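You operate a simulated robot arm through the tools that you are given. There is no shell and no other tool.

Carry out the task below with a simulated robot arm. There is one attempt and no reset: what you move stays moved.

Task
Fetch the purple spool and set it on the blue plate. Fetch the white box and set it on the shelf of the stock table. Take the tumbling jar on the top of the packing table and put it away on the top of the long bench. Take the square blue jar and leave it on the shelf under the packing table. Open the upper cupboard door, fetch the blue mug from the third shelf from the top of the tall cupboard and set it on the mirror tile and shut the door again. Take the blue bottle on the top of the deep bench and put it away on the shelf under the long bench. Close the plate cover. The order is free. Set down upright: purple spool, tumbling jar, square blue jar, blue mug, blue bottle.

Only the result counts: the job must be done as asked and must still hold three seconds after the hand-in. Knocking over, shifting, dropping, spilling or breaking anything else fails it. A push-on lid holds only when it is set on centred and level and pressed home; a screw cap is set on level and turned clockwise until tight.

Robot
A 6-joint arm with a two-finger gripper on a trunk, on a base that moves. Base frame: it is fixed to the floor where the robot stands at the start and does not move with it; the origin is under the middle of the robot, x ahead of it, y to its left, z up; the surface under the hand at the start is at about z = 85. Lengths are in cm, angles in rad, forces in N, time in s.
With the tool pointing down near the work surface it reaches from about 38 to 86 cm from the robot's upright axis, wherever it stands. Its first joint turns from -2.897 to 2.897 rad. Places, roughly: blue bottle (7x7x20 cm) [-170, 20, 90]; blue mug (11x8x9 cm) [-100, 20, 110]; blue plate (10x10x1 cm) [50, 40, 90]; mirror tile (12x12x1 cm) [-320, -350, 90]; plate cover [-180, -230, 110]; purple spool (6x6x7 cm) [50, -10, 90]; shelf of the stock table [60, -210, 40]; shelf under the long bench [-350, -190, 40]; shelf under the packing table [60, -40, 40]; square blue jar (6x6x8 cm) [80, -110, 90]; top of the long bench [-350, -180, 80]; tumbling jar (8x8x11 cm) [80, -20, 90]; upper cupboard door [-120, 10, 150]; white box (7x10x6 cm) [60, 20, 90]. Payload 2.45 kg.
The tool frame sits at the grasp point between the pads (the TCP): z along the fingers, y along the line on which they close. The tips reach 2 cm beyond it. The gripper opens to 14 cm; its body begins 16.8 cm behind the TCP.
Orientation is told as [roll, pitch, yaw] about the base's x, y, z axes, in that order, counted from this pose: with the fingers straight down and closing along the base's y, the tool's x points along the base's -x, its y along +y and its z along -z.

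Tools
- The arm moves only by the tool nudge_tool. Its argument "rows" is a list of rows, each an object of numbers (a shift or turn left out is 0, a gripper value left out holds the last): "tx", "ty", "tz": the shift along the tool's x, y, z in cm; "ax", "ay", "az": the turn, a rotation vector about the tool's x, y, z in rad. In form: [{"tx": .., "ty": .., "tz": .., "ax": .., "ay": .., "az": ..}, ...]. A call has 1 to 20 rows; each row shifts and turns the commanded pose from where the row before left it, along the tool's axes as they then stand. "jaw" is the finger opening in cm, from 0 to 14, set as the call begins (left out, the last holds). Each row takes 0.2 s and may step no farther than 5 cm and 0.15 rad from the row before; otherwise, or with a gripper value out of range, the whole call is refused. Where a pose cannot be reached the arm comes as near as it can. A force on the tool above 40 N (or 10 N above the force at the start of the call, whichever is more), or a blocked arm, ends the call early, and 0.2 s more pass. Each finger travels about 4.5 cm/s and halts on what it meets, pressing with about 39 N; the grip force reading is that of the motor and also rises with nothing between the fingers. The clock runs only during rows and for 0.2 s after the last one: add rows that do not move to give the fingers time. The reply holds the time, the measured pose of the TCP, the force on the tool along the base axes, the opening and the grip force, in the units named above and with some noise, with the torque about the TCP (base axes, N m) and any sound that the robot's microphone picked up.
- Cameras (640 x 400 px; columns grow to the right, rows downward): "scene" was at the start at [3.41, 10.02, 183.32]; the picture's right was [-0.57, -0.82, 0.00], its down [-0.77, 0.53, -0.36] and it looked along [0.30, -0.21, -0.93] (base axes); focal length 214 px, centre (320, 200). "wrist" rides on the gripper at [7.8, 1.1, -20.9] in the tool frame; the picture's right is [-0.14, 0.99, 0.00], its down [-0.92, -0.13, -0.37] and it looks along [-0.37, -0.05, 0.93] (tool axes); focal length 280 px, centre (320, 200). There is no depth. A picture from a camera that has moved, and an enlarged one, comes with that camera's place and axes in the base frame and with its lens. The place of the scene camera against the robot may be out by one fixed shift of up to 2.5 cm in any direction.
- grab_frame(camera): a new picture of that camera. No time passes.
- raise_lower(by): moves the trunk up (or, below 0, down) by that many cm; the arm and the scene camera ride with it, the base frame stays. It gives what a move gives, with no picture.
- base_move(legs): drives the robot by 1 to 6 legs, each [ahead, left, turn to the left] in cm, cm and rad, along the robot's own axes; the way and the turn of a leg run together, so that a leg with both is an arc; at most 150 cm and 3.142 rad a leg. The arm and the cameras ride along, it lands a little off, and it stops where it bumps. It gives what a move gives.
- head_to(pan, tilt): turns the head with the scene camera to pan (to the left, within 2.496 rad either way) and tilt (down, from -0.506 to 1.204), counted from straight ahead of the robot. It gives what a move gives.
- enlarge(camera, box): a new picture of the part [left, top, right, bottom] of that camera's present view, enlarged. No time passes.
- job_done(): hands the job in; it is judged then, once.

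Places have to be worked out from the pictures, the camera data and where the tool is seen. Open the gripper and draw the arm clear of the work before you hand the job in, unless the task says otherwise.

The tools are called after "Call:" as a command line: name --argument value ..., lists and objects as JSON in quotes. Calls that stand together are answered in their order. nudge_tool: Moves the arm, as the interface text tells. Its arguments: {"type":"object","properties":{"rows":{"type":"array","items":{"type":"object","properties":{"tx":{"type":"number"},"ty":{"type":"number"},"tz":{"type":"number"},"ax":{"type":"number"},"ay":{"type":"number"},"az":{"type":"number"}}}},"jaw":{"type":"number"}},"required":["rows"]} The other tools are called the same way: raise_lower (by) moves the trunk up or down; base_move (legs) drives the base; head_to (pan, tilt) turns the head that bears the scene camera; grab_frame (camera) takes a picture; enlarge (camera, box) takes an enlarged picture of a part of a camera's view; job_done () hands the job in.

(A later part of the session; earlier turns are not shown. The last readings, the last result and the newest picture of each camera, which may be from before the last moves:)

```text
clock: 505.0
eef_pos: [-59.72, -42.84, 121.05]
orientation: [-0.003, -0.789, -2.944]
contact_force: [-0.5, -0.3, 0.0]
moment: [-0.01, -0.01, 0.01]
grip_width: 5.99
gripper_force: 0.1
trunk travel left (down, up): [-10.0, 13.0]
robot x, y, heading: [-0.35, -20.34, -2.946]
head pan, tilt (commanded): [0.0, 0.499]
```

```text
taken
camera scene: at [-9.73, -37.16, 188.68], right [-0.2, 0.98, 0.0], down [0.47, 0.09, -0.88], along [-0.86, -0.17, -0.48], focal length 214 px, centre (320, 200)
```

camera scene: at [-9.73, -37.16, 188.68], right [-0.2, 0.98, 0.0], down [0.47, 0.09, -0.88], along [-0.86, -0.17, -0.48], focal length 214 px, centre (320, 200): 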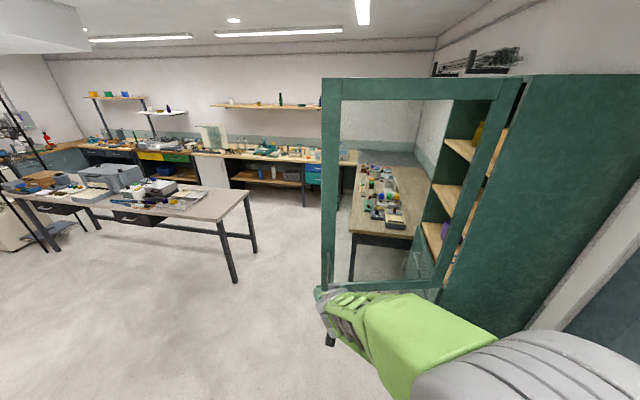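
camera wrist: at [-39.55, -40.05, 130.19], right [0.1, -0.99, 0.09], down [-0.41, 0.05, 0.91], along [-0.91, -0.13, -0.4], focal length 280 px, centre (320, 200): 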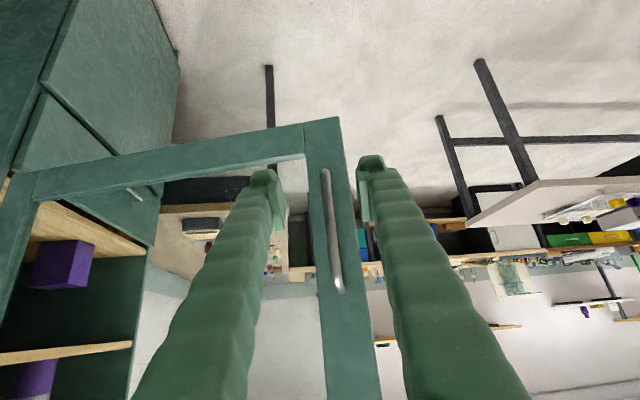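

The door is open and stays put. I drive around its free edge into the aisle and turn to face the mug diagonally from the left.

Call:
base_move --legs '[[16.6, 83.4, 0], [119.7, -23.8, 0], [0, 0, -2.138]]'

Call:
grab_frame --camera "wrist"

Call:
head_to --pan 0.0 --tilt 0.5

Call:
grab_frame --camera "scene"

```text
clock: 511.3
eef_pos: [-59.18, -118.46, 121.09]
orientation: [-0.003, -0.788, -2.922]
contact_force: [0.0, 0.5, 0.1]
moment: [-0.01, -0.03, 0.03]
grip_width: 6.02
gripper_force: 0.0
trunk travel left (down, up): [-10.0, 13.0]
robot x, y, heading: [-0.25, -95.24, -2.923]
head pan, tilt (commanded): [0.0, 0.499]
stopped in leg 1: the robot was blocked; the commanded pose is now the measured one
```

```text
taken
camera wrist: at [-39.13, -115.28, 130.2], right [0.12, -0.99, 0.1], down [-0.41, 0.04, 0.91], along [-0.91, -0.15, -0.4], focal length 280 px, centre (320, 200)
```

wrist: 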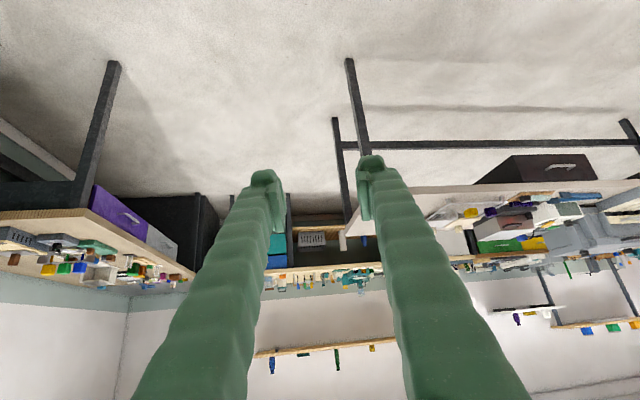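

```text
clock: 511.9
eef_pos: [-59.32, -118.63, 121.15]
orientation: [-0.002, -0.787, -2.922]
contact_force: [-0.4, 0.1, 0.5]
moment: [-0.03, -0.02, -0.01]
grip_width: 6.0
gripper_force: 0.0
trunk travel left (down, up): [-10.0, 13.0]
robot x, y, heading: [-0.21, -95.04, -2.922]
head pan, tilt (commanded): [0.0, 0.499]
```

```text
taken
camera scene: at [-9.4, -111.82, 188.69], right [-0.21, 0.98, 0.0], down [0.47, 0.1, -0.88], along [-0.86, -0.19, -0.48], focal length 214 px, centre (320, 200)
```

scene: 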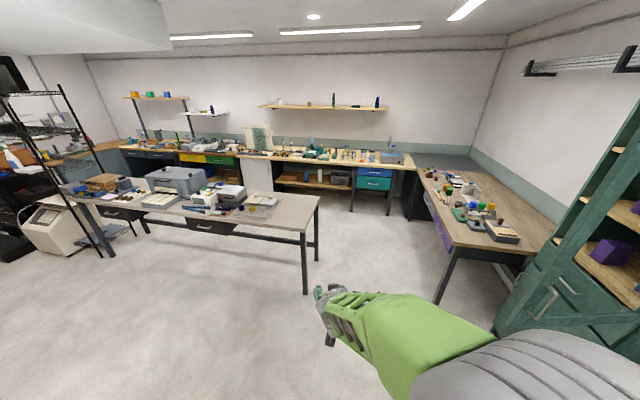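

The base touched the packing-table leg and stopped; it's free to move on. I drive straight away from it in -x and turn to face the mug.

Call:
base_move --legs '[[120.8, -18.8, 0], [0, 0, -2.16]]'

Call:
grab_frame --camera "wrist"

Call:
grab_frame --camera "scene"

```text
clock: 523.1
eef_pos: [-113.81, -40.59, 121.07]
orientation: [-0.004, -0.787, 1.26]
contact_force: [-0.1, 0.7, 0.3]
moment: [-0.03, -0.01, 0.0]
grip_width: 6.01
gripper_force: 0.0
trunk travel left (down, up): [-10.0, 13.0]
robot x, y, heading: [-123.47, -103.31, 1.257]
head pan, tilt (commanded): [0.0, 0.499]
```

```text
taken
camera wrist: at [-121.04, -59.68, 130.19], right [-0.91, 0.4, 0.09], down [0.24, 0.33, 0.91], along [0.33, 0.86, -0.4], focal length 280 px, centre (320, 200)
```

wrist: 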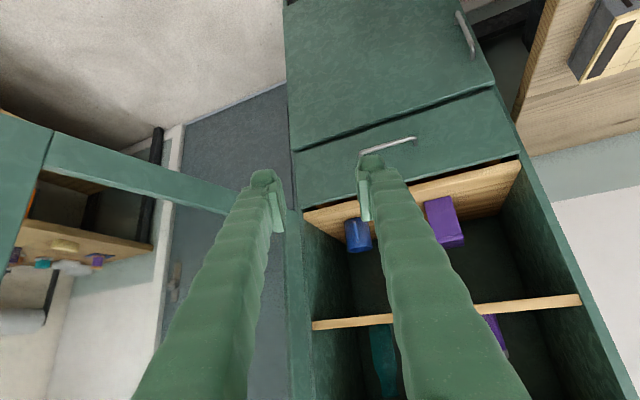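

```text
taken
camera scene: at [-135.72, -90.05, 188.69], right [0.95, -0.31, 0.0], down [-0.15, -0.46, -0.88], along [0.27, 0.83, -0.48], focal length 214 px, centre (320, 200)
```

scene: 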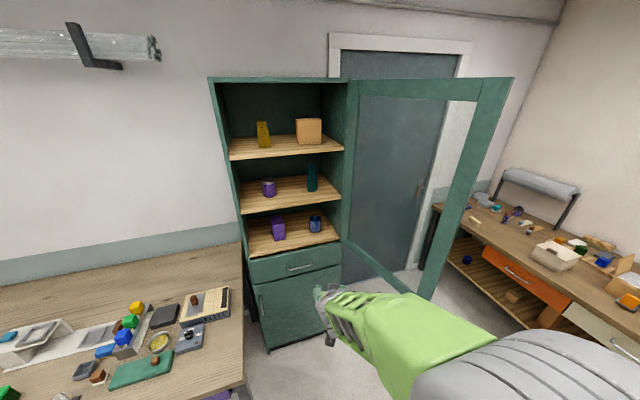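

The cupboard is open with the door to the right. I enlarge the mug in both views.

Call:
enlarge --camera "wrist" --box '[290, 150, 530, 330]'

Call:
enlarge --camera "scene" --box '[230, 170, 370, 270]'

```text
2.22 times, centred on (410, 240) of wrist
camera zoom: at [-121.04, -59.68, 130.19], right [-0.91, 0.4, 0.09], down [0.24, 0.33, 0.91], along [0.33, 0.86, -0.4], focal length 623 px, centre (120, 111)
```

zoom: 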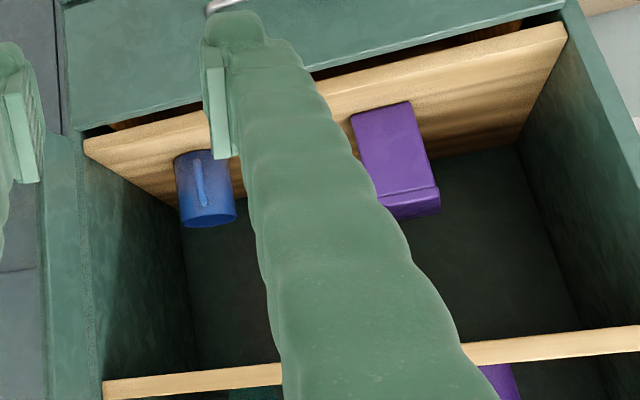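

```text
4.00 times, centred on (300, 220) of scene
camera zoom: at [-135.72, -90.05, 188.69], right [0.95, -0.31, 0.0], down [-0.15, -0.46, -0.88], along [0.27, 0.83, -0.48], focal length 858 px, centre (400, 120)
```

zoom: 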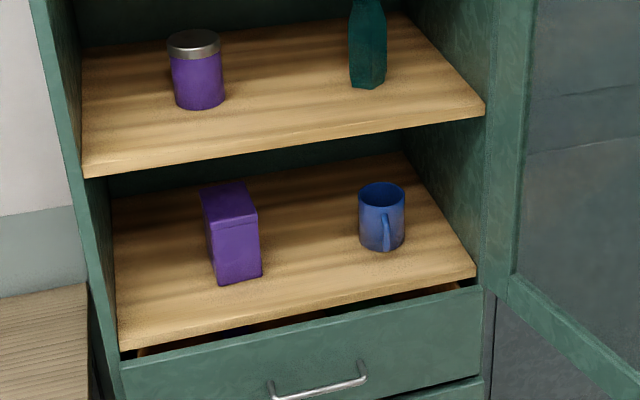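

The mug stands at about [-102.5,18.5], its handle facing the approach direction. I tilt the tool flatter (to ~60° from vertical), open the fingers and lower to mug height out here first.

Call:
nudge_tool --rows '[{"ay": -0.13}, {"ay": -0.133}, {"tx": 2.1, "tz": 1.2}, {"tx": 2.1, "tz": 1.2}, {"tx": 2.1, "tz": 1.2}, {"tx": 2.1, "tz": 1.2}, {}]' --jaw 11.5

Call:
grab_frame --camera "wrist"

```text
clock: 524.7
eef_pos: [-113.92, -39.6, 111.66]
orientation: [-0.005, -1.051, 1.26]
contact_force: [0.8, -0.3, 0.0]
moment: [0.01, 0.0, 0.0]
grip_width: 11.49
gripper_force: 0.0
out of reach, approached as far as the arm can: row 3, 4
trunk travel left (down, up): [-10.0, 13.0]
robot x, y, heading: [-123.36, -103.32, 1.256]
head pan, tilt (commanded): [0.0, 0.499]
```

```text
taken
camera wrist: at [-121.71, -60.17, 115.11], right [-0.92, 0.37, 0.12], down [0.16, 0.09, 0.98], along [0.35, 0.92, -0.15], focal length 280 px, centre (320, 200)
```

wrist: 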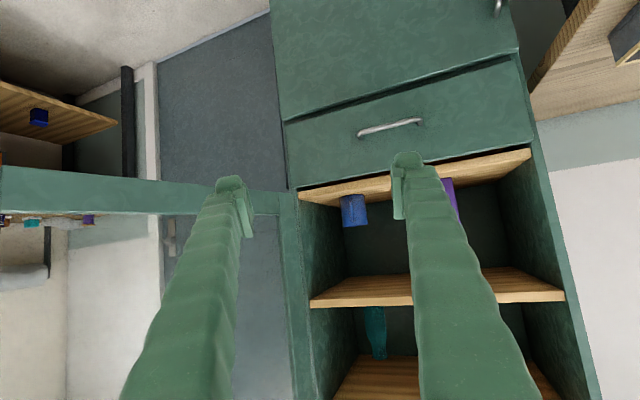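

Tilt is set (60°). I shift the base 7 cm left and drive ahead 40 cm so the hand is at the cupboard's opening, then check.

Call:
base_move --legs '[[0, 7, 0], [40, 0, 0]]'

Call:
grab_frame --camera "wrist"

Call:
grab_frame --camera "scene"

```text
clock: 528.1
eef_pos: [-108.34, 0.63, 111.68]
orientation: [-0.006, -1.049, 1.263]
contact_force: [-0.8, 0.1, -0.5]
moment: [0.0, 0.01, 0.04]
grip_width: 11.46
gripper_force: 0.1
trunk travel left (down, up): [-10.0, 13.0]
robot x, y, heading: [-118.13, -63.43, 1.258]
head pan, tilt (commanded): [0.0, 0.499]
```

```text
taken
camera wrist: at [-116.08, -20.03, 115.11], right [-0.92, 0.37, 0.12], down [0.16, 0.09, 0.98], along [0.35, 0.92, -0.15], focal length 280 px, centre (320, 200)
```

wrist: 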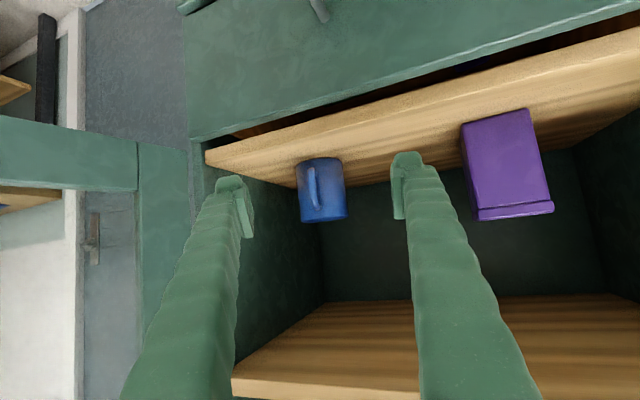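

```text
taken
camera scene: at [-130.12, -49.89, 188.68], right [0.95, -0.31, 0.0], down [-0.15, -0.46, -0.88], along [0.27, 0.83, -0.48], focal length 214 px, centre (320, 200)
```

scene: 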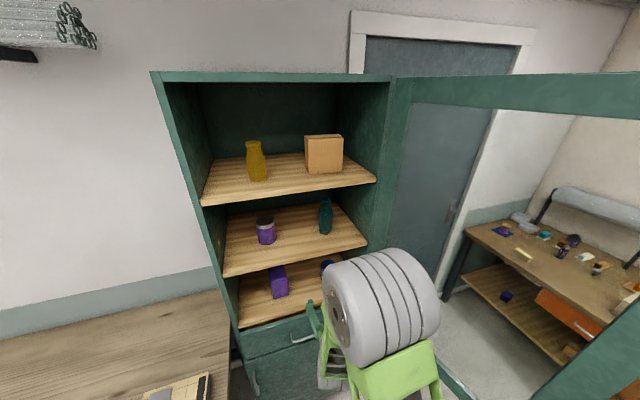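

The mug is laterally aligned (centre ≈[-103.3,16.5]). I advance 11 cm and slightly down, then verify.

Call:
nudge_tool --rows '[{"tx": -1.0, "tz": 2.63}, {"tx": -1.0, "tz": 2.63}, {"tx": -1.0, "tz": 2.63}, {"tx": -1.0, "tz": 2.63}, {}]' --jaw 11

Call:
grab_frame --camera "wrist"

Call:
grab_frame --camera "scene"

```text
clock: 529.3
eef_pos: [-104.78, 11.25, 109.75]
orientation: [-0.005, -1.051, 1.262]
contact_force: [-1.1, -0.9, -0.6]
moment: [-0.03, 0.01, 0.06]
grip_width: 11.0
gripper_force: 0.0
trunk travel left (down, up): [-10.0, 13.0]
robot x, y, heading: [-117.87, -63.28, 1.26]
head pan, tilt (commanded): [0.0, 0.499]
```

```text
taken
camera wrist: at [-112.64, -9.47, 113.42], right [-0.92, 0.37, 0.12], down [0.16, 0.09, 0.98], along [0.35, 0.92, -0.15], focal length 280 px, centre (320, 200)
```

wrist: 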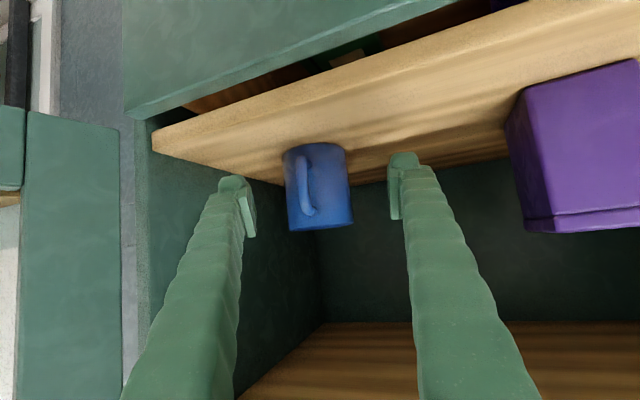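

```text
taken
camera scene: at [-130.14, -49.99, 188.69], right [0.95, -0.31, 0.0], down [-0.15, -0.46, -0.88], along [0.27, 0.83, -0.48], focal length 214 px, centre (320, 200)
```

scene: 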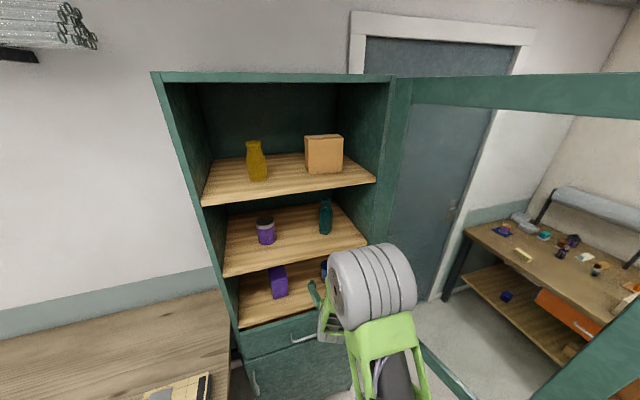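

Still centred; the mug's axis is about 6.6 cm farther. I advance that and check before closing.

Call:
nudge_tool --rows '[{"tx": -0.89, "ty": -0.1, "tz": 2.02}, {"tx": -0.89, "ty": -0.1, "tz": 2.02}, {"tx": -0.89, "tz": 2.02}, {}]'

Call:
grab_frame --camera "wrist"

```text
clock: 530.3
eef_pos: [-102.63, 17.46, 109.15]
orientation: [-0.007, -1.051, 1.263]
contact_force: [0.2, -0.3, 0.3]
moment: [-0.03, -0.01, 0.01]
grip_width: 10.98
gripper_force: 0.1
trunk travel left (down, up): [-10.0, 13.0]
robot x, y, heading: [-118.14, -62.8, 1.257]
head pan, tilt (commanded): [0.0, 0.499]
```

```text
taken
camera wrist: at [-110.47, -3.23, 112.75], right [-0.92, 0.37, 0.12], down [0.16, 0.09, 0.98], along [0.35, 0.92, -0.15], focal length 280 px, centre (320, 200)
```

wrist: 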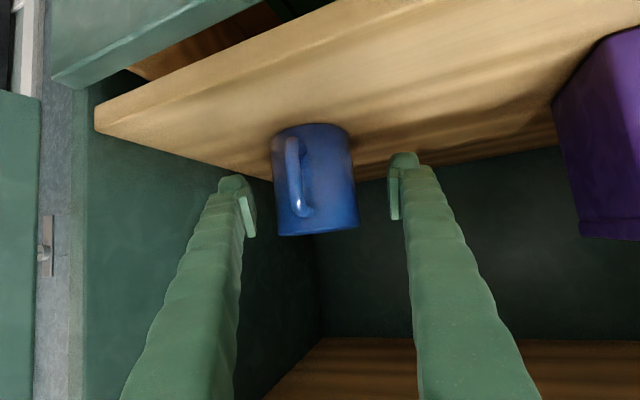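

The apparent size change suggests the mug's axis is ~2–3 cm farther in. I advance 2 cm more and close.

Call:
nudge_tool --rows '[{"tx": -0.55, "ty": -0.15, "tz": 0.95}, {"tx": -0.55, "ty": -0.1, "tz": 0.95}, {}]'

Call:
nudge_tool --rows '[{}, {}, {}, {}, {}]' --jaw 4

Call:
grab_frame --camera "wrist"

```text
clock: 531.1
eef_pos: [-101.64, 19.41, 109.21]
orientation: [-0.008, -1.051, 1.261]
contact_force: [0.6, 0.4, -0.1]
moment: [-0.01, 0.01, 0.03]
grip_width: 10.99
gripper_force: 0.1
trunk travel left (down, up): [-10.0, 13.0]
robot x, y, heading: [-117.81, -63.28, 1.26]
head pan, tilt (commanded): [0.0, 0.499]
```

```text
clock: 532.3
eef_pos: [-101.71, 19.36, 109.17]
orientation: [-0.005, -1.051, 1.261]
contact_force: [0.8, 0.2, 1.1]
moment: [0.03, 0.06, -0.03]
grip_width: 7.25
gripper_force: 38.8
trunk travel left (down, up): [-10.0, 13.0]
robot x, y, heading: [-117.87, -63.16, 1.261]
head pan, tilt (commanded): [0.0, 0.499]
```

```text
taken
camera wrist: at [-109.53, -1.27, 112.78], right [-0.92, 0.37, 0.12], down [0.16, 0.09, 0.98], along [0.35, 0.92, -0.15], focal length 280 px, centre (320, 200)
```

wrist: 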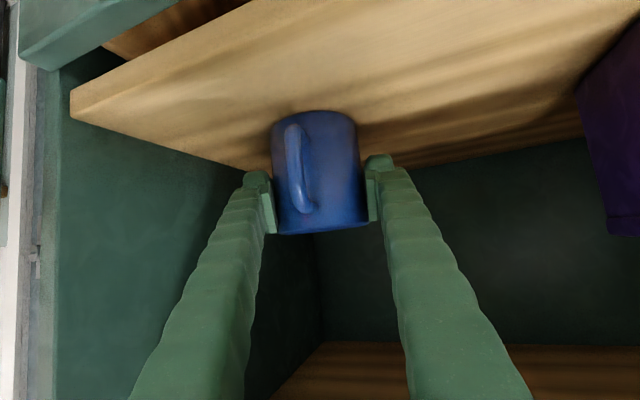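

Gripped at 7.25 cm. I lift it gently by 2.5 cm and check.

Call:
nudge_tool --rows '[{"tx": -0.26, "tz": -0.15}, {"tx": -0.5, "tz": -0.3}, {"tx": -0.7, "tz": -0.4}, {"tx": -0.7, "tz": -0.4}, {}]'

Call:
grab_frame --camera "wrist"

```text
clock: 533.5
eef_pos: [-101.78, 19.41, 111.56]
orientation: [-0.006, -1.049, 1.263]
contact_force: [0.8, -0.5, -2.6]
moment: [0.0, 0.02, 0.02]
grip_width: 7.22
gripper_force: 39.2
trunk travel left (down, up): [-10.0, 13.0]
robot x, y, heading: [-117.8, -63.02, 1.255]
head pan, tilt (commanded): [0.0, 0.499]
```

```text
taken
camera wrist: at [-109.61, -1.29, 115.17], right [-0.92, 0.37, 0.12], down [0.16, 0.09, 0.98], along [0.35, 0.92, -0.15], focal length 280 px, centre (320, 200)
```

wrist: 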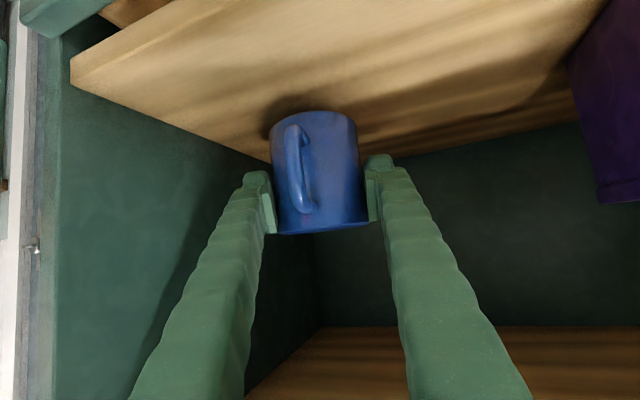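

The mug is held. I back the base straight out of the cupboard.

Call:
base_move --legs '[[-45, 0, 0]]'

Call:
grab_frame --camera "wrist"

Call:
grab_frame --camera "scene"

```text
clock: 536.2
eef_pos: [-115.44, -22.54, 111.53]
orientation: [-0.007, -1.051, 1.261]
contact_force: [-0.2, 0.0, -3.1]
moment: [-0.04, 0.0, 0.01]
grip_width: 7.22
gripper_force: 39.5
trunk travel left (down, up): [-10.0, 13.0]
robot x, y, heading: [-131.12, -105.18, 1.255]
head pan, tilt (commanded): [0.0, 0.499]
```

```text
taken
camera wrist: at [-123.3, -43.25, 115.19], right [-0.92, 0.37, 0.12], down [0.16, 0.09, 0.98], along [0.35, 0.92, -0.15], focal length 280 px, centre (320, 200)
```

wrist: 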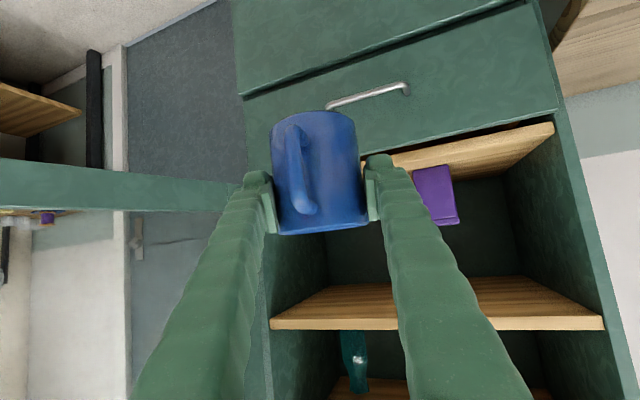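

```text
taken
camera scene: at [-143.81, -91.94, 188.69], right [0.95, -0.31, 0.0], down [-0.15, -0.45, -0.88], along [0.27, 0.84, -0.48], focal length 214 px, centre (320, 200)
```

scene: 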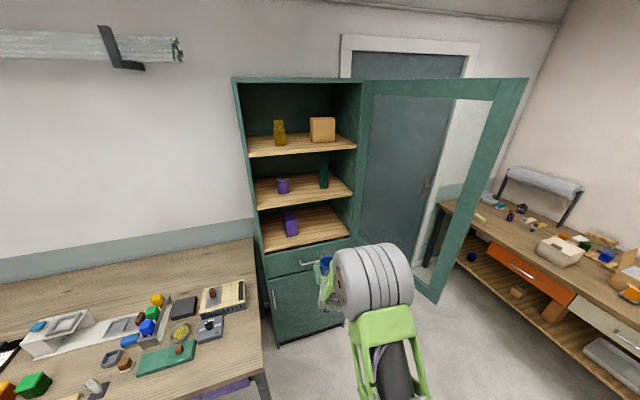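

The mug is out and upright. I pull the hand in and up a little, then turn and drive to the mirror tile along the aisle.

Call:
nudge_tool --rows '[{"tx": -0.54, "tz": -3.08}, {"tx": -0.54, "tz": -3.08}, {"tx": -0.54, "tz": -3.08}, {"tx": -0.54, "tz": -3.08}, {"tx": -0.54, "tz": -3.08}, {}]'

Call:
base_move --legs '[[0, 0, 1.887], [109, 0, 0]]'

Call:
grab_frame --camera "wrist"

```text
clock: 537.6
eef_pos: [-119.19, -33.79, 121.46]
orientation: [-0.006, -1.051, 1.261]
contact_force: [-0.7, 0.3, -2.7]
moment: [-0.01, 0.04, 0.0]
grip_width: 7.22
gripper_force: 38.9
trunk travel left (down, up): [-10.0, 13.0]
robot x, y, heading: [-131.37, -104.93, 1.26]
head pan, tilt (commanded): [0.0, 0.499]
```

```text
clock: 547.7
eef_pos: [-312.45, -110.43, 121.41]
orientation: [-0.006, -1.048, 3.118]
contact_force: [-0.6, -0.1, -3.4]
moment: [-0.03, -0.03, -0.02]
grip_width: 7.15
gripper_force: 38.9
trunk travel left (down, up): [-10.0, 13.0]
robot x, y, heading: [-240.87, -102.0, 3.113]
head pan, tilt (commanded): [0.0, 0.499]
```

```text
taken
camera wrist: at [-290.51, -112.17, 124.98], right [-0.1, -0.99, 0.12], down [-0.14, 0.13, 0.98], along [-0.99, 0.08, -0.15], focal length 280 px, centre (320, 200)
```

wrist: 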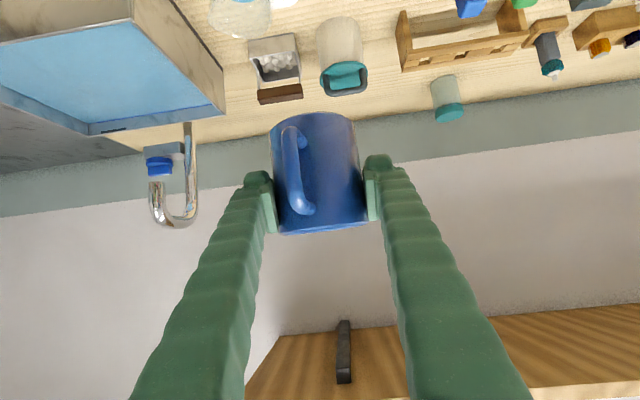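

All fine. I correct the heading slightly and move left along the aisle to the mirror tile.

Call:
base_move --legs '[[0, 0, 0.026], [0, 150, 0], [0, 81, 0]]'

Call:
grab_frame --camera "wrist"

Call:
head_to --pan 0.2 --tilt 0.8

Call:
grab_frame --camera "scene"

```text
clock: 568.4
eef_pos: [-314.27, -342.71, 121.37]
orientation: [-0.006, -1.051, 3.141]
contact_force: [0.5, 0.2, -3.0]
moment: [-0.01, -0.02, -0.02]
grip_width: 7.05
gripper_force: 38.7
trunk travel left (down, up): [-10.0, 13.0]
robot x, y, heading: [-243.13, -332.91, 3.135]
head pan, tilt (commanded): [0.0, 0.499]
```

```text
taken
camera wrist: at [-292.25, -343.94, 124.99], right [-0.07, -0.99, 0.12], down [-0.14, 0.13, 0.98], along [-0.99, 0.06, -0.15], focal length 280 px, centre (320, 200)
```

wrist: 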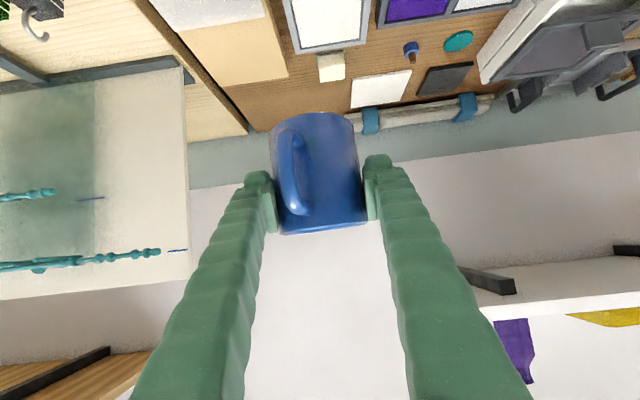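

```text
clock: 569.2
eef_pos: [-314.28, -342.64, 121.49]
orientation: [-0.005, -1.049, 3.142]
contact_force: [0.1, 0.5, -3.1]
moment: [0.01, -0.02, -0.04]
grip_width: 7.06
gripper_force: 39.3
trunk travel left (down, up): [-10.0, 13.0]
robot x, y, heading: [-242.59, -333.0, 3.137]
head pan, tilt (commanded): [0.201, 0.799]
```

```text
taken
camera scene: at [-253.9, -348.98, 186.09], right [-0.19, 0.98, 0.0], down [0.7, 0.14, -0.7], along [-0.68, -0.13, -0.72], focal length 214 px, centre (320, 200)
```

scene: 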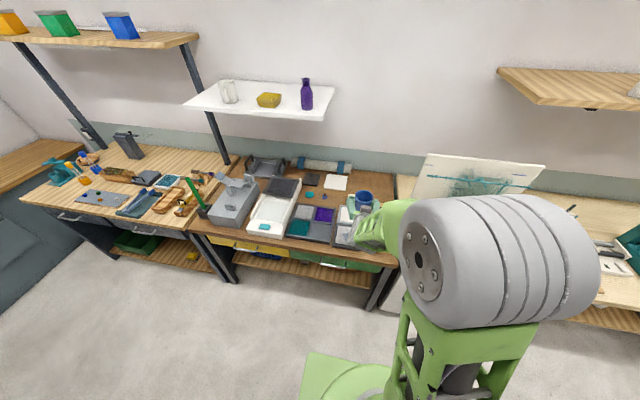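

I enlarge the scene view around the tile and the mug.

Call:
enlarge --camera "scene" --box '[240, 150, 420, 290]'

Call:
enlarge --camera "wrist" --box '[160, 0, 480, 200]'

```text
2.86 times, centred on (330, 220) of scene
camera zoom: at [-253.9, -348.98, 186.09], right [-0.19, 0.98, 0.0], down [0.7, 0.14, -0.7], along [-0.68, -0.13, -0.72], focal length 613 px, centre (291, 143)
```

zoom: 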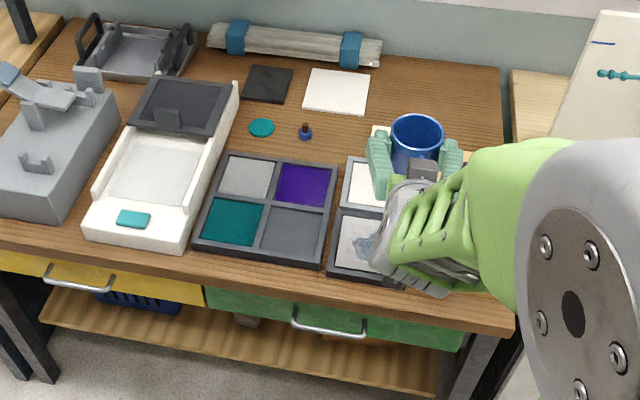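

```text
2.00 times, centred on (320, 100) of wrist
camera zoom: at [-292.24, -343.93, 124.99], right [-0.07, -0.99, 0.12], down [-0.14, 0.13, 0.98], along [-0.99, 0.06, -0.15], focal length 561 px, centre (320, 400)
```

zoom: 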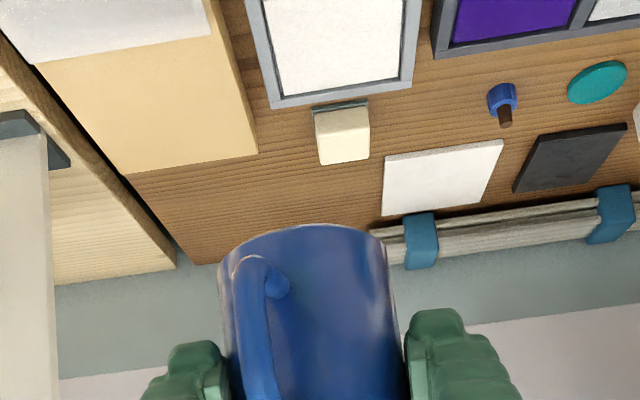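

I want a clear look at the tile's surface, so I pull the hand back 14 cm and the base 6 cm to bring it into the wrist camera's view.

Call:
nudge_tool --rows '[{"tx": 1.4, "tz": -2.43}, {"tx": 1.4, "tz": -2.43}, {"tx": 1.4, "tz": -2.43}, {"tx": 1.4, "tz": -2.43}, {"tx": 1.4, "tz": -2.43}, {}]'

Call:
base_move --legs '[[-6, 0, 0]]'

Call:
enlarge --camera "wrist" --box '[220, 0, 460, 150]'

Call:
enlarge --camera "scene" --box '[290, 180, 410, 270]'

```text
clock: 570.6
eef_pos: [-304.31, -343.88, 122.55]
orientation: [-0.007, -1.046, -3.142]
contact_force: [0.2, -0.1, -2.2]
moment: [-0.05, -0.05, 0.01]
grip_width: 7.08
gripper_force: 39.0
out of reach, approached as far as the arm can: row 4, 5
trunk travel left (down, up): [-10.0, 13.0]
robot x, y, heading: [-242.81, -333.06, 3.133]
head pan, tilt (commanded): [0.201, 0.799]
```

```text
clock: 571.6
eef_pos: [-298.18, -344.11, 122.63]
orientation: [-0.007, -1.049, 3.142]
contact_force: [0.6, -0.2, -2.9]
moment: [0.02, -0.01, 0.0]
grip_width: 7.07
gripper_force: 38.8
trunk travel left (down, up): [-10.0, 13.0]
robot x, y, heading: [-236.62, -332.53, 3.138]
head pan, tilt (commanded): [0.201, 0.799]
```

```text
2.67 times, centred on (340, 75) of wrist
camera zoom: at [-276.19, -345.32, 126.15], right [-0.07, -0.99, 0.12], down [-0.14, 0.13, 0.98], along [-0.99, 0.06, -0.15], focal length 748 px, centre (267, 533)
```

zoom: 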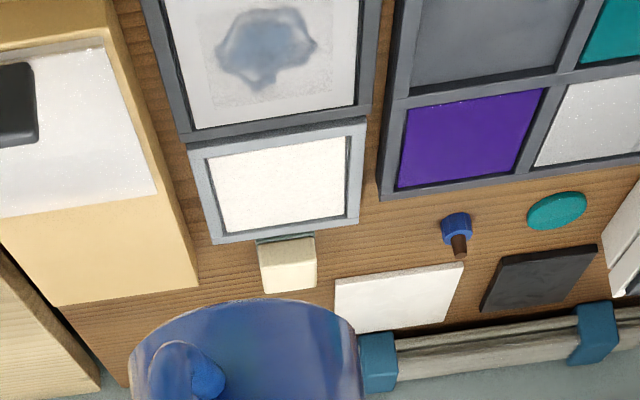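

```text
4.44 times, centred on (350, 225) of scene
camera zoom: at [-247.72, -349.02, 186.1], right [-0.19, 0.98, 0.0], down [0.7, 0.14, -0.7], along [-0.68, -0.14, -0.72], focal length 953 px, centre (187, 89)
```

zoom: 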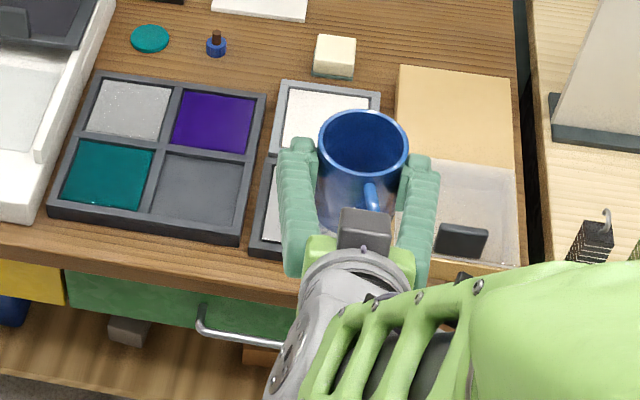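

The front frame is the mirror (with a smudge), rear one plain white. Its face is centred at [-322.2,-346.6]. I drive ahead 10 cm, extend the arm over it, and check.

Call:
base_move --legs '[[10, 0, 0]]'

Call:
nudge_tool --rows '[{"tx": -1.74, "ty": 0.6, "tz": 3.03}, {"tx": -1.74, "ty": 0.6, "tz": 3.03}, {"tx": -1.74, "ty": 0.6, "tz": 3.03}, {"tx": -1.74, "ty": 0.6, "tz": 3.03}, {}]'

Call:
enlarge --camera "scene" --box '[250, 160, 430, 300]'

```text
clock: 572.7
eef_pos: [-308.47, -343.95, 122.42]
orientation: [-0.005, -1.048, 3.142]
contact_force: [0.1, -0.6, -3.6]
moment: [-0.01, -0.07, 0.0]
grip_width: 7.04
gripper_force: 39.1
trunk travel left (down, up): [-10.0, 13.0]
robot x, y, heading: [-246.85, -332.57, 3.133]
head pan, tilt (commanded): [0.201, 0.799]
```

```text
clock: 573.9
eef_pos: [-322.19, -346.22, 122.48]
orientation: [-0.008, -1.047, 3.142]
contact_force: [0.2, 0.8, -2.4]
moment: [-0.02, 0.0, -0.04]
grip_width: 7.04
gripper_force: 38.9
trunk travel left (down, up): [-10.0, 13.0]
robot x, y, heading: [-246.54, -332.67, 3.136]
head pan, tilt (commanded): [0.201, 0.799]
```

```text
2.86 times, centred on (340, 230) of scene
camera zoom: at [-257.84, -348.95, 186.09], right [-0.19, 0.98, 0.0], down [0.7, 0.14, -0.7], along [-0.68, -0.13, -0.72], focal length 613 px, centre (263, 114)
```

zoom: 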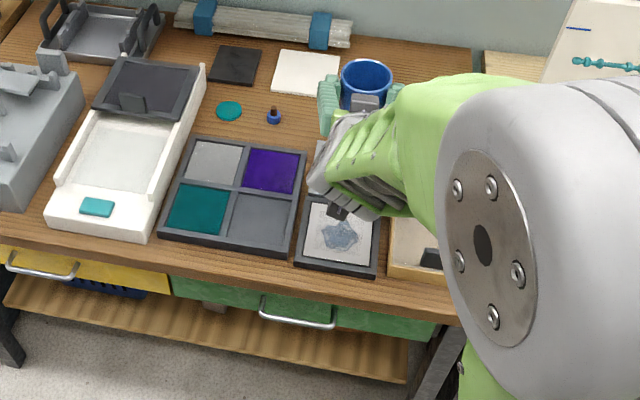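

Scene and wrist views agree on the tile's place. I descend most of the way in steps.

Call:
nudge_tool --rows '[{"tx": 3.0, "tz": 1.73, "ty": 0.1}, {"tx": 3.0, "tz": 1.73, "ty": 0.1}, {"tx": 3.0, "tz": 1.73, "ty": 0.1}, {"tx": 3.0, "tz": 1.73}, {"tx": 3.0, "tz": 1.73}, {"tx": 3.0, "tz": 1.73}, {"tx": 2.6, "tz": 1.5}, {}]'

Call:
grab_frame --camera "wrist"

Call:
enlarge --camera "scene" --box '[280, 180, 420, 290]'

```text
clock: 575.7
eef_pos: [-322.35, -346.41, 98.77]
orientation: [-0.007, -1.046, 3.141]
contact_force: [0.4, -0.1, -2.8]
moment: [-0.01, -0.04, -0.01]
grip_width: 7.04
gripper_force: 39.3
trunk travel left (down, up): [-10.0, 13.0]
robot x, y, heading: [-246.38, -332.61, 3.137]
head pan, tilt (commanded): [0.201, 0.799]
```

```text
taken
camera wrist: at [-300.28, -347.77, 102.33], right [-0.08, -0.99, 0.12], down [-0.14, 0.13, 0.98], along [-0.99, 0.06, -0.15], focal length 280 px, centre (320, 200)
```

wrist: 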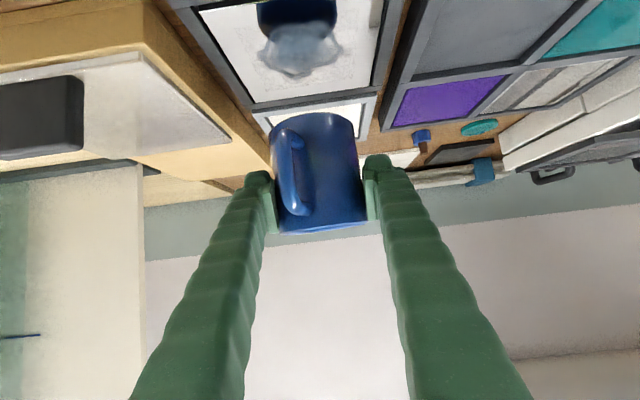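

```text
3.64 times, centred on (350, 235) of scene
camera zoom: at [-257.87, -348.96, 186.09], right [-0.19, 0.98, 0.0], down [0.7, 0.14, -0.7], along [-0.68, -0.13, -0.72], focal length 780 px, centre (211, 73)
```

zoom: 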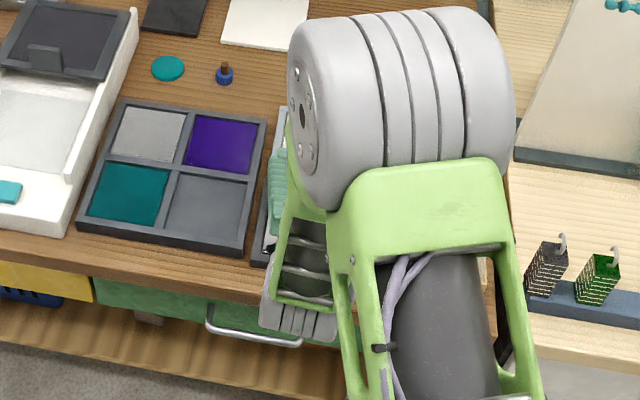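

The mirror reflects the mug, so it's the right tile, and the mug is over its centre. The tan box edge is ~2.7 cm from the right finger. I lower carefully.

Call:
nudge_tool --rows '[{"tx": 1.7, "tz": 1.0, "ty": 0.2}, {"tx": 1.7, "tz": 1.0}, {"tx": 0.9, "tz": 0.5}, {}]'

Call:
grab_frame --camera "wrist"

```text
clock: 576.7
eef_pos: [-322.36, -346.47, 93.7]
orientation: [-0.006, -1.049, 3.141]
contact_force: [-0.3, -0.2, -2.8]
moment: [0.01, -0.01, -0.01]
grip_width: 7.06
gripper_force: 39.0
trunk travel left (down, up): [-10.0, 13.0]
robot x, y, heading: [-246.78, -332.6, 3.132]
head pan, tilt (commanded): [0.201, 0.799]
```

```text
taken
camera wrist: at [-300.3, -347.88, 97.31], right [-0.08, -0.99, 0.12], down [-0.14, 0.13, 0.98], along [-0.99, 0.06, -0.15], focal length 280 px, centre (320, 200)
```

wrist: 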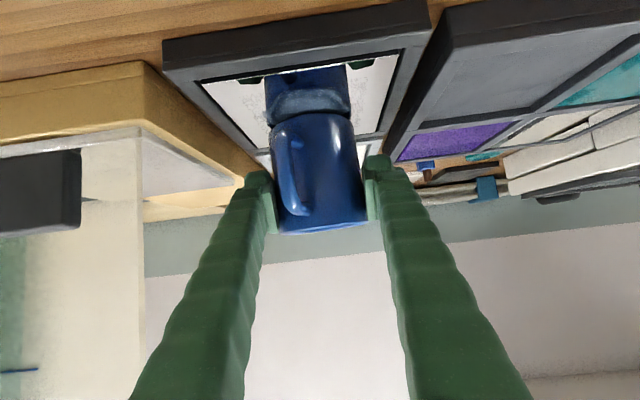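

About 2 cm to go. I lower in small steps until contact.

Call:
nudge_tool --rows '[{"tx": 0.7, "tz": 0.4}, {}]'

Call:
nudge_tool --rows '[{"tx": 0.35, "tz": 0.2}, {}]'

Call:
nudge_tool --rows '[{"tx": 0.26, "tz": 0.15}, {}]'

Call:
nudge_tool --rows '[{"tx": 0.26, "tz": 0.15}, {}]'

```text
clock: 577.3
eef_pos: [-322.38, -346.57, 93.47]
orientation: [-0.003, -1.058, 3.136]
contact_force: [-2.5, 4.5, 23.5]
moment: [-0.34, 0.09, -0.11]
grip_width: 7.04
gripper_force: 38.7
trunk travel left (down, up): [-10.0, 13.0]
robot x, y, heading: [-247.0, -332.85, 3.131]
head pan, tilt (commanded): [0.201, 0.799]
```

```text
clock: 577.9
eef_pos: [-322.19, -346.64, 92.75]
orientation: [-0.005, -1.054, 3.138]
contact_force: [-5.4, -0.6, 27.6]
moment: [-0.29, 0.14, -0.25]
grip_width: 7.01
gripper_force: 39.1
trunk travel left (down, up): [-10.0, 13.0]
robot x, y, heading: [-246.65, -332.25, 3.134]
head pan, tilt (commanded): [0.201, 0.799]
```

```text
clock: 578.5
eef_pos: [-322.07, -346.54, 92.48]
orientation: [-0.007, -1.053, 3.141]
contact_force: [-2.6, -3.0, 28.1]
moment: [-0.43, 0.2, -0.11]
grip_width: 6.98
gripper_force: 38.7
trunk travel left (down, up): [-10.0, 13.0]
robot x, y, heading: [-246.58, -332.78, 3.138]
head pan, tilt (commanded): [0.201, 0.799]
```

```text
clock: 579.1
eef_pos: [-322.15, -346.6, 92.18]
orientation: [-0.007, -1.051, 3.141]
contact_force: [-0.3, -2.9, 28.2]
moment: [-0.37, 0.33, -0.03]
grip_width: 6.94
gripper_force: 39.3
trunk travel left (down, up): [-10.0, 13.0]
robot x, y, heading: [-246.97, -332.65, 3.139]
head pan, tilt (commanded): [0.201, 0.799]
```

Contact made; the mug rests on the tile. I ease up slightly, look, and release.

Call:
nudge_tool --rows '[{"tx": -0.2, "tz": -0.1}, {}]'

Call:
grab_frame --camera "wrist"

Call:
nudge_tool --rows '[{}, {}, {}]' --jaw 8.4

Call:
grab_frame --camera "wrist"

```text
clock: 579.7
eef_pos: [-322.2, -346.68, 92.17]
orientation: [-0.006, -1.05, 3.142]
contact_force: [-2.3, -1.4, 14.8]
moment: [-0.42, 0.79, 0.0]
grip_width: 6.95
gripper_force: 38.9
trunk travel left (down, up): [-10.0, 13.0]
robot x, y, heading: [-246.55, -332.58, 3.135]
head pan, tilt (commanded): [0.201, 0.799]
```

```text
taken
camera wrist: at [-300.18, -347.92, 95.75], right [-0.08, -0.99, 0.12], down [-0.14, 0.12, 0.98], along [-0.99, 0.06, -0.15], focal length 280 px, centre (320, 200)
```

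wrist: 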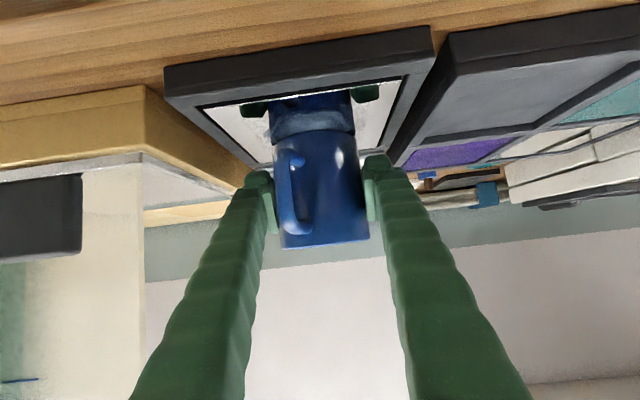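

```text
clock: 580.5
eef_pos: [-322.33, -346.61, 92.07]
orientation: [-0.007, -1.048, 3.142]
contact_force: [0.6, -1.1, -0.7]
moment: [-0.01, 0.02, 0.03]
grip_width: 8.39
gripper_force: 0.2
trunk travel left (down, up): [-10.0, 13.0]
robot x, y, heading: [-246.49, -332.67, 3.131]
head pan, tilt (commanded): [0.201, 0.799]
```

```text
taken
camera wrist: at [-300.24, -347.93, 95.72], right [-0.08, -0.99, 0.12], down [-0.14, 0.12, 0.98], along [-0.99, 0.06, -0.15], focal length 280 px, centre (320, 200)
```

wrist: 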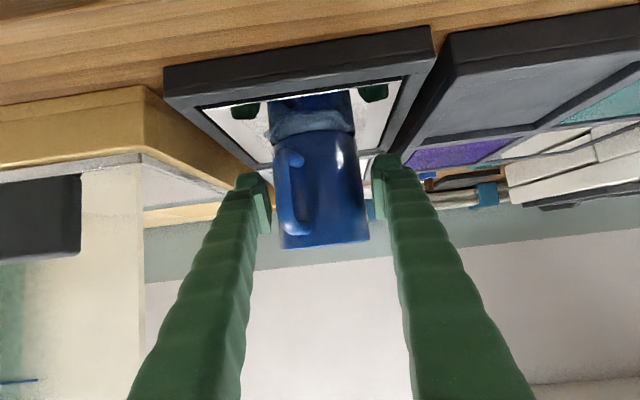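

The mug stands upright, centred on the mirror. I open slightly more and back the base out 13 cm, then raise the hand.

Call:
nudge_tool --rows '[{}, {}]' --jaw 9.4

Call:
base_move --legs '[[-13, 0, 0]]'

Call:
grab_frame --camera "wrist"

```text
clock: 581.1
eef_pos: [-322.31, -346.65, 92.15]
orientation: [-0.008, -1.048, 3.14]
contact_force: [-0.4, 0.2, 0.7]
moment: [-0.02, -0.02, -0.02]
grip_width: 9.4
gripper_force: 0.0
trunk travel left (down, up): [-10.0, 13.0]
robot x, y, heading: [-246.87, -332.95, 3.138]
head pan, tilt (commanded): [0.201, 0.799]
```

```text
clock: 582.4
eef_pos: [-309.0, -346.54, 92.26]
orientation: [-0.006, -1.05, 3.14]
contact_force: [0.5, 0.2, 0.7]
moment: [0.0, 0.01, 0.01]
grip_width: 9.38
gripper_force: 0.0
trunk travel left (down, up): [-10.0, 13.0]
robot x, y, heading: [-233.49, -332.71, 3.133]
head pan, tilt (commanded): [0.201, 0.799]
```

```text
taken
camera wrist: at [-286.98, -347.98, 95.79], right [-0.08, -0.99, 0.12], down [-0.14, 0.13, 0.98], along [-0.99, 0.06, -0.15], focal length 280 px, centre (320, 200)
```

wrist: 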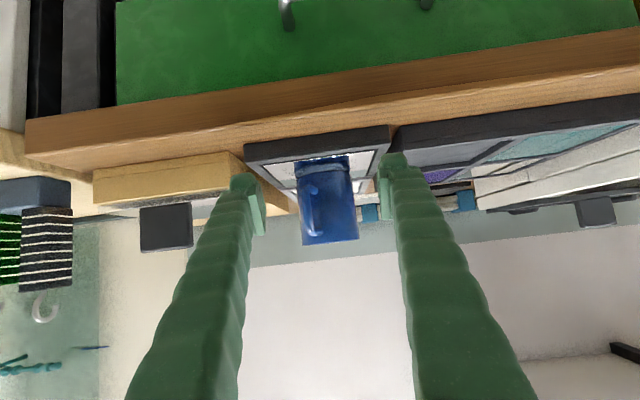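

The mug is free-standing on the tile. I raise the hand straight up and view it from the scene camera.

Call:
nudge_tool --rows '[{"tx": -2.6, "tz": -1.5}, {"tx": -3.0, "tz": -1.73}, {"tx": -3.0, "tz": -1.73}, {"tx": -3.0, "tz": -1.73}, {"tx": -3.0, "tz": -1.73}, {"tx": -3.0, "tz": -1.73}, {"tx": -3.0, "tz": -1.73}, {"tx": -3.0, "tz": -1.73}, {}]'

Call:
grab_frame --camera "wrist"

Call:
enlarge --camera "scene" --box '[250, 150, 430, 290]'

```text
clock: 584.4
eef_pos: [-309.18, -346.66, 119.36]
orientation: [-0.007, -1.047, 3.142]
contact_force: [0.5, -0.1, -0.6]
moment: [0.01, 0.0, 0.02]
grip_width: 9.36
gripper_force: 0.0
trunk travel left (down, up): [-10.0, 13.0]
robot x, y, heading: [-233.52, -332.53, 3.133]
head pan, tilt (commanded): [0.201, 0.799]
```

```text
taken
camera wrist: at [-287.1, -348.0, 123.1], right [-0.08, -0.99, 0.12], down [-0.14, 0.13, 0.98], along [-0.99, 0.06, -0.15], focal length 280 px, centre (320, 200)
```

wrist: 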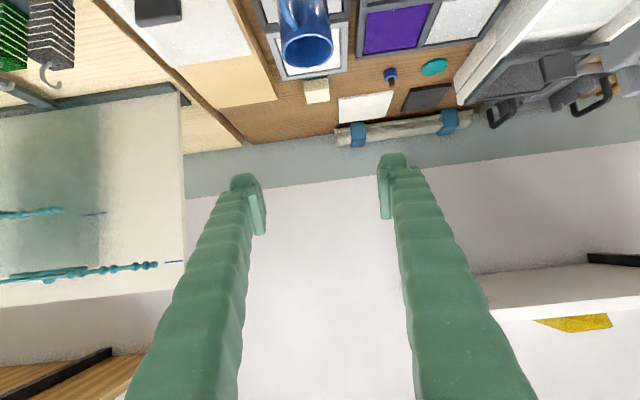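

```text
2.86 times, centred on (340, 220) of scene
camera zoom: at [-244.65, -349.04, 186.08], right [-0.19, 0.98, 0.0], down [0.7, 0.14, -0.7], along [-0.68, -0.13, -0.72], focal length 613 px, centre (263, 143)
```

zoom: 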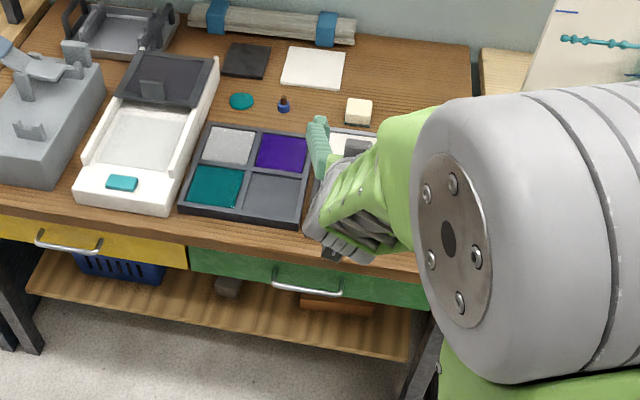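

The mug stands on the mirror tile. Now back to close the cupboard door: up the aisle and across to the front of the room.

Call:
base_move --legs '[[6, 0, 0], [0, -150, 0], [0, -82, 0], [-150, 0, 0], [-66, 0, 0]]'

Call:
nudge_tool --rows '[{"ay": 0.13}, {"ay": 0.13}, {"tx": 1.8, "tz": -1.8}, {"tx": 1.8, "tz": -1.8}, {"tx": 1.8, "tz": -1.8}, {"tx": 1.8, "tz": -1.8}, {"tx": 1.8, "tz": -1.8}, {}]' --jaw 6

Call:
head_to --pan -0.5 --tilt 0.5

Call:
grab_frame --camera "scene"

```text
clock: 615.5
eef_pos: [-94.84, -121.14, 119.58]
orientation: [-0.008, -1.048, 3.114]
contact_force: [-0.9, -0.4, -0.7]
moment: [-0.01, 0.0, 0.02]
grip_width: 9.43
gripper_force: 0.0
trunk travel left (down, up): [-10.0, 13.0]
robot x, y, heading: [-18.46, -108.89, 3.109]
head pan, tilt (commanded): [0.201, 0.799]
```

```text
clock: 617.3
eef_pos: [-82.19, -121.32, 119.31]
orientation: [-0.004, -0.787, 3.111]
contact_force: [0.1, 0.1, 0.6]
moment: [0.04, 0.0, 0.0]
grip_width: 6.01
gripper_force: 0.1
trunk travel left (down, up): [-10.0, 13.0]
robot x, y, heading: [-19.08, -109.01, 3.108]
head pan, tilt (commanded): [0.201, 0.799]
```

```text
clock: 618.4
eef_pos: [-82.14, -121.49, 119.48]
orientation: [-0.007, -0.786, 3.112]
contact_force: [0.6, -1.1, -0.1]
moment: [0.03, 0.02, -0.03]
grip_width: 6.01
gripper_force: 0.1
trunk travel left (down, up): [-10.0, 13.0]
robot x, y, heading: [-18.78, -108.82, 3.109]
head pan, tilt (commanded): [-0.499, 0.499]
```

```text
taken
camera scene: at [-30.26, -119.17, 188.68], right [0.51, 0.86, 0.0], down [0.41, -0.24, -0.88], along [-0.76, 0.44, -0.48], focal length 214 px, centre (320, 200)
```

scene: 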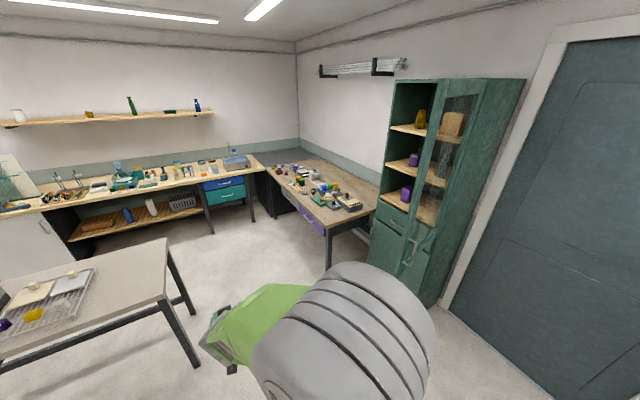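

The door looks to have swung part of the way; I enlarge the cupboard.

Call:
enlarge --camera "scene" --box '[350, 60, 560, 320]'

```text
1.54 times, centred on (455, 190) of scene
camera zoom: at [-30.26, -119.17, 188.68], right [0.51, 0.86, 0.0], down [0.41, -0.24, -0.88], along [-0.76, 0.44, -0.48], focal length 330 px, centre (112, 215)
```

zoom: 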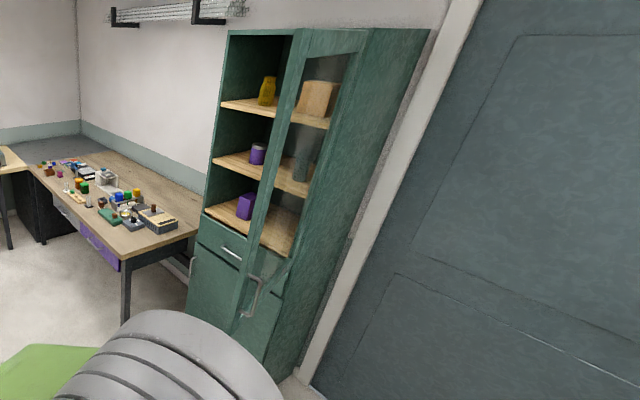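

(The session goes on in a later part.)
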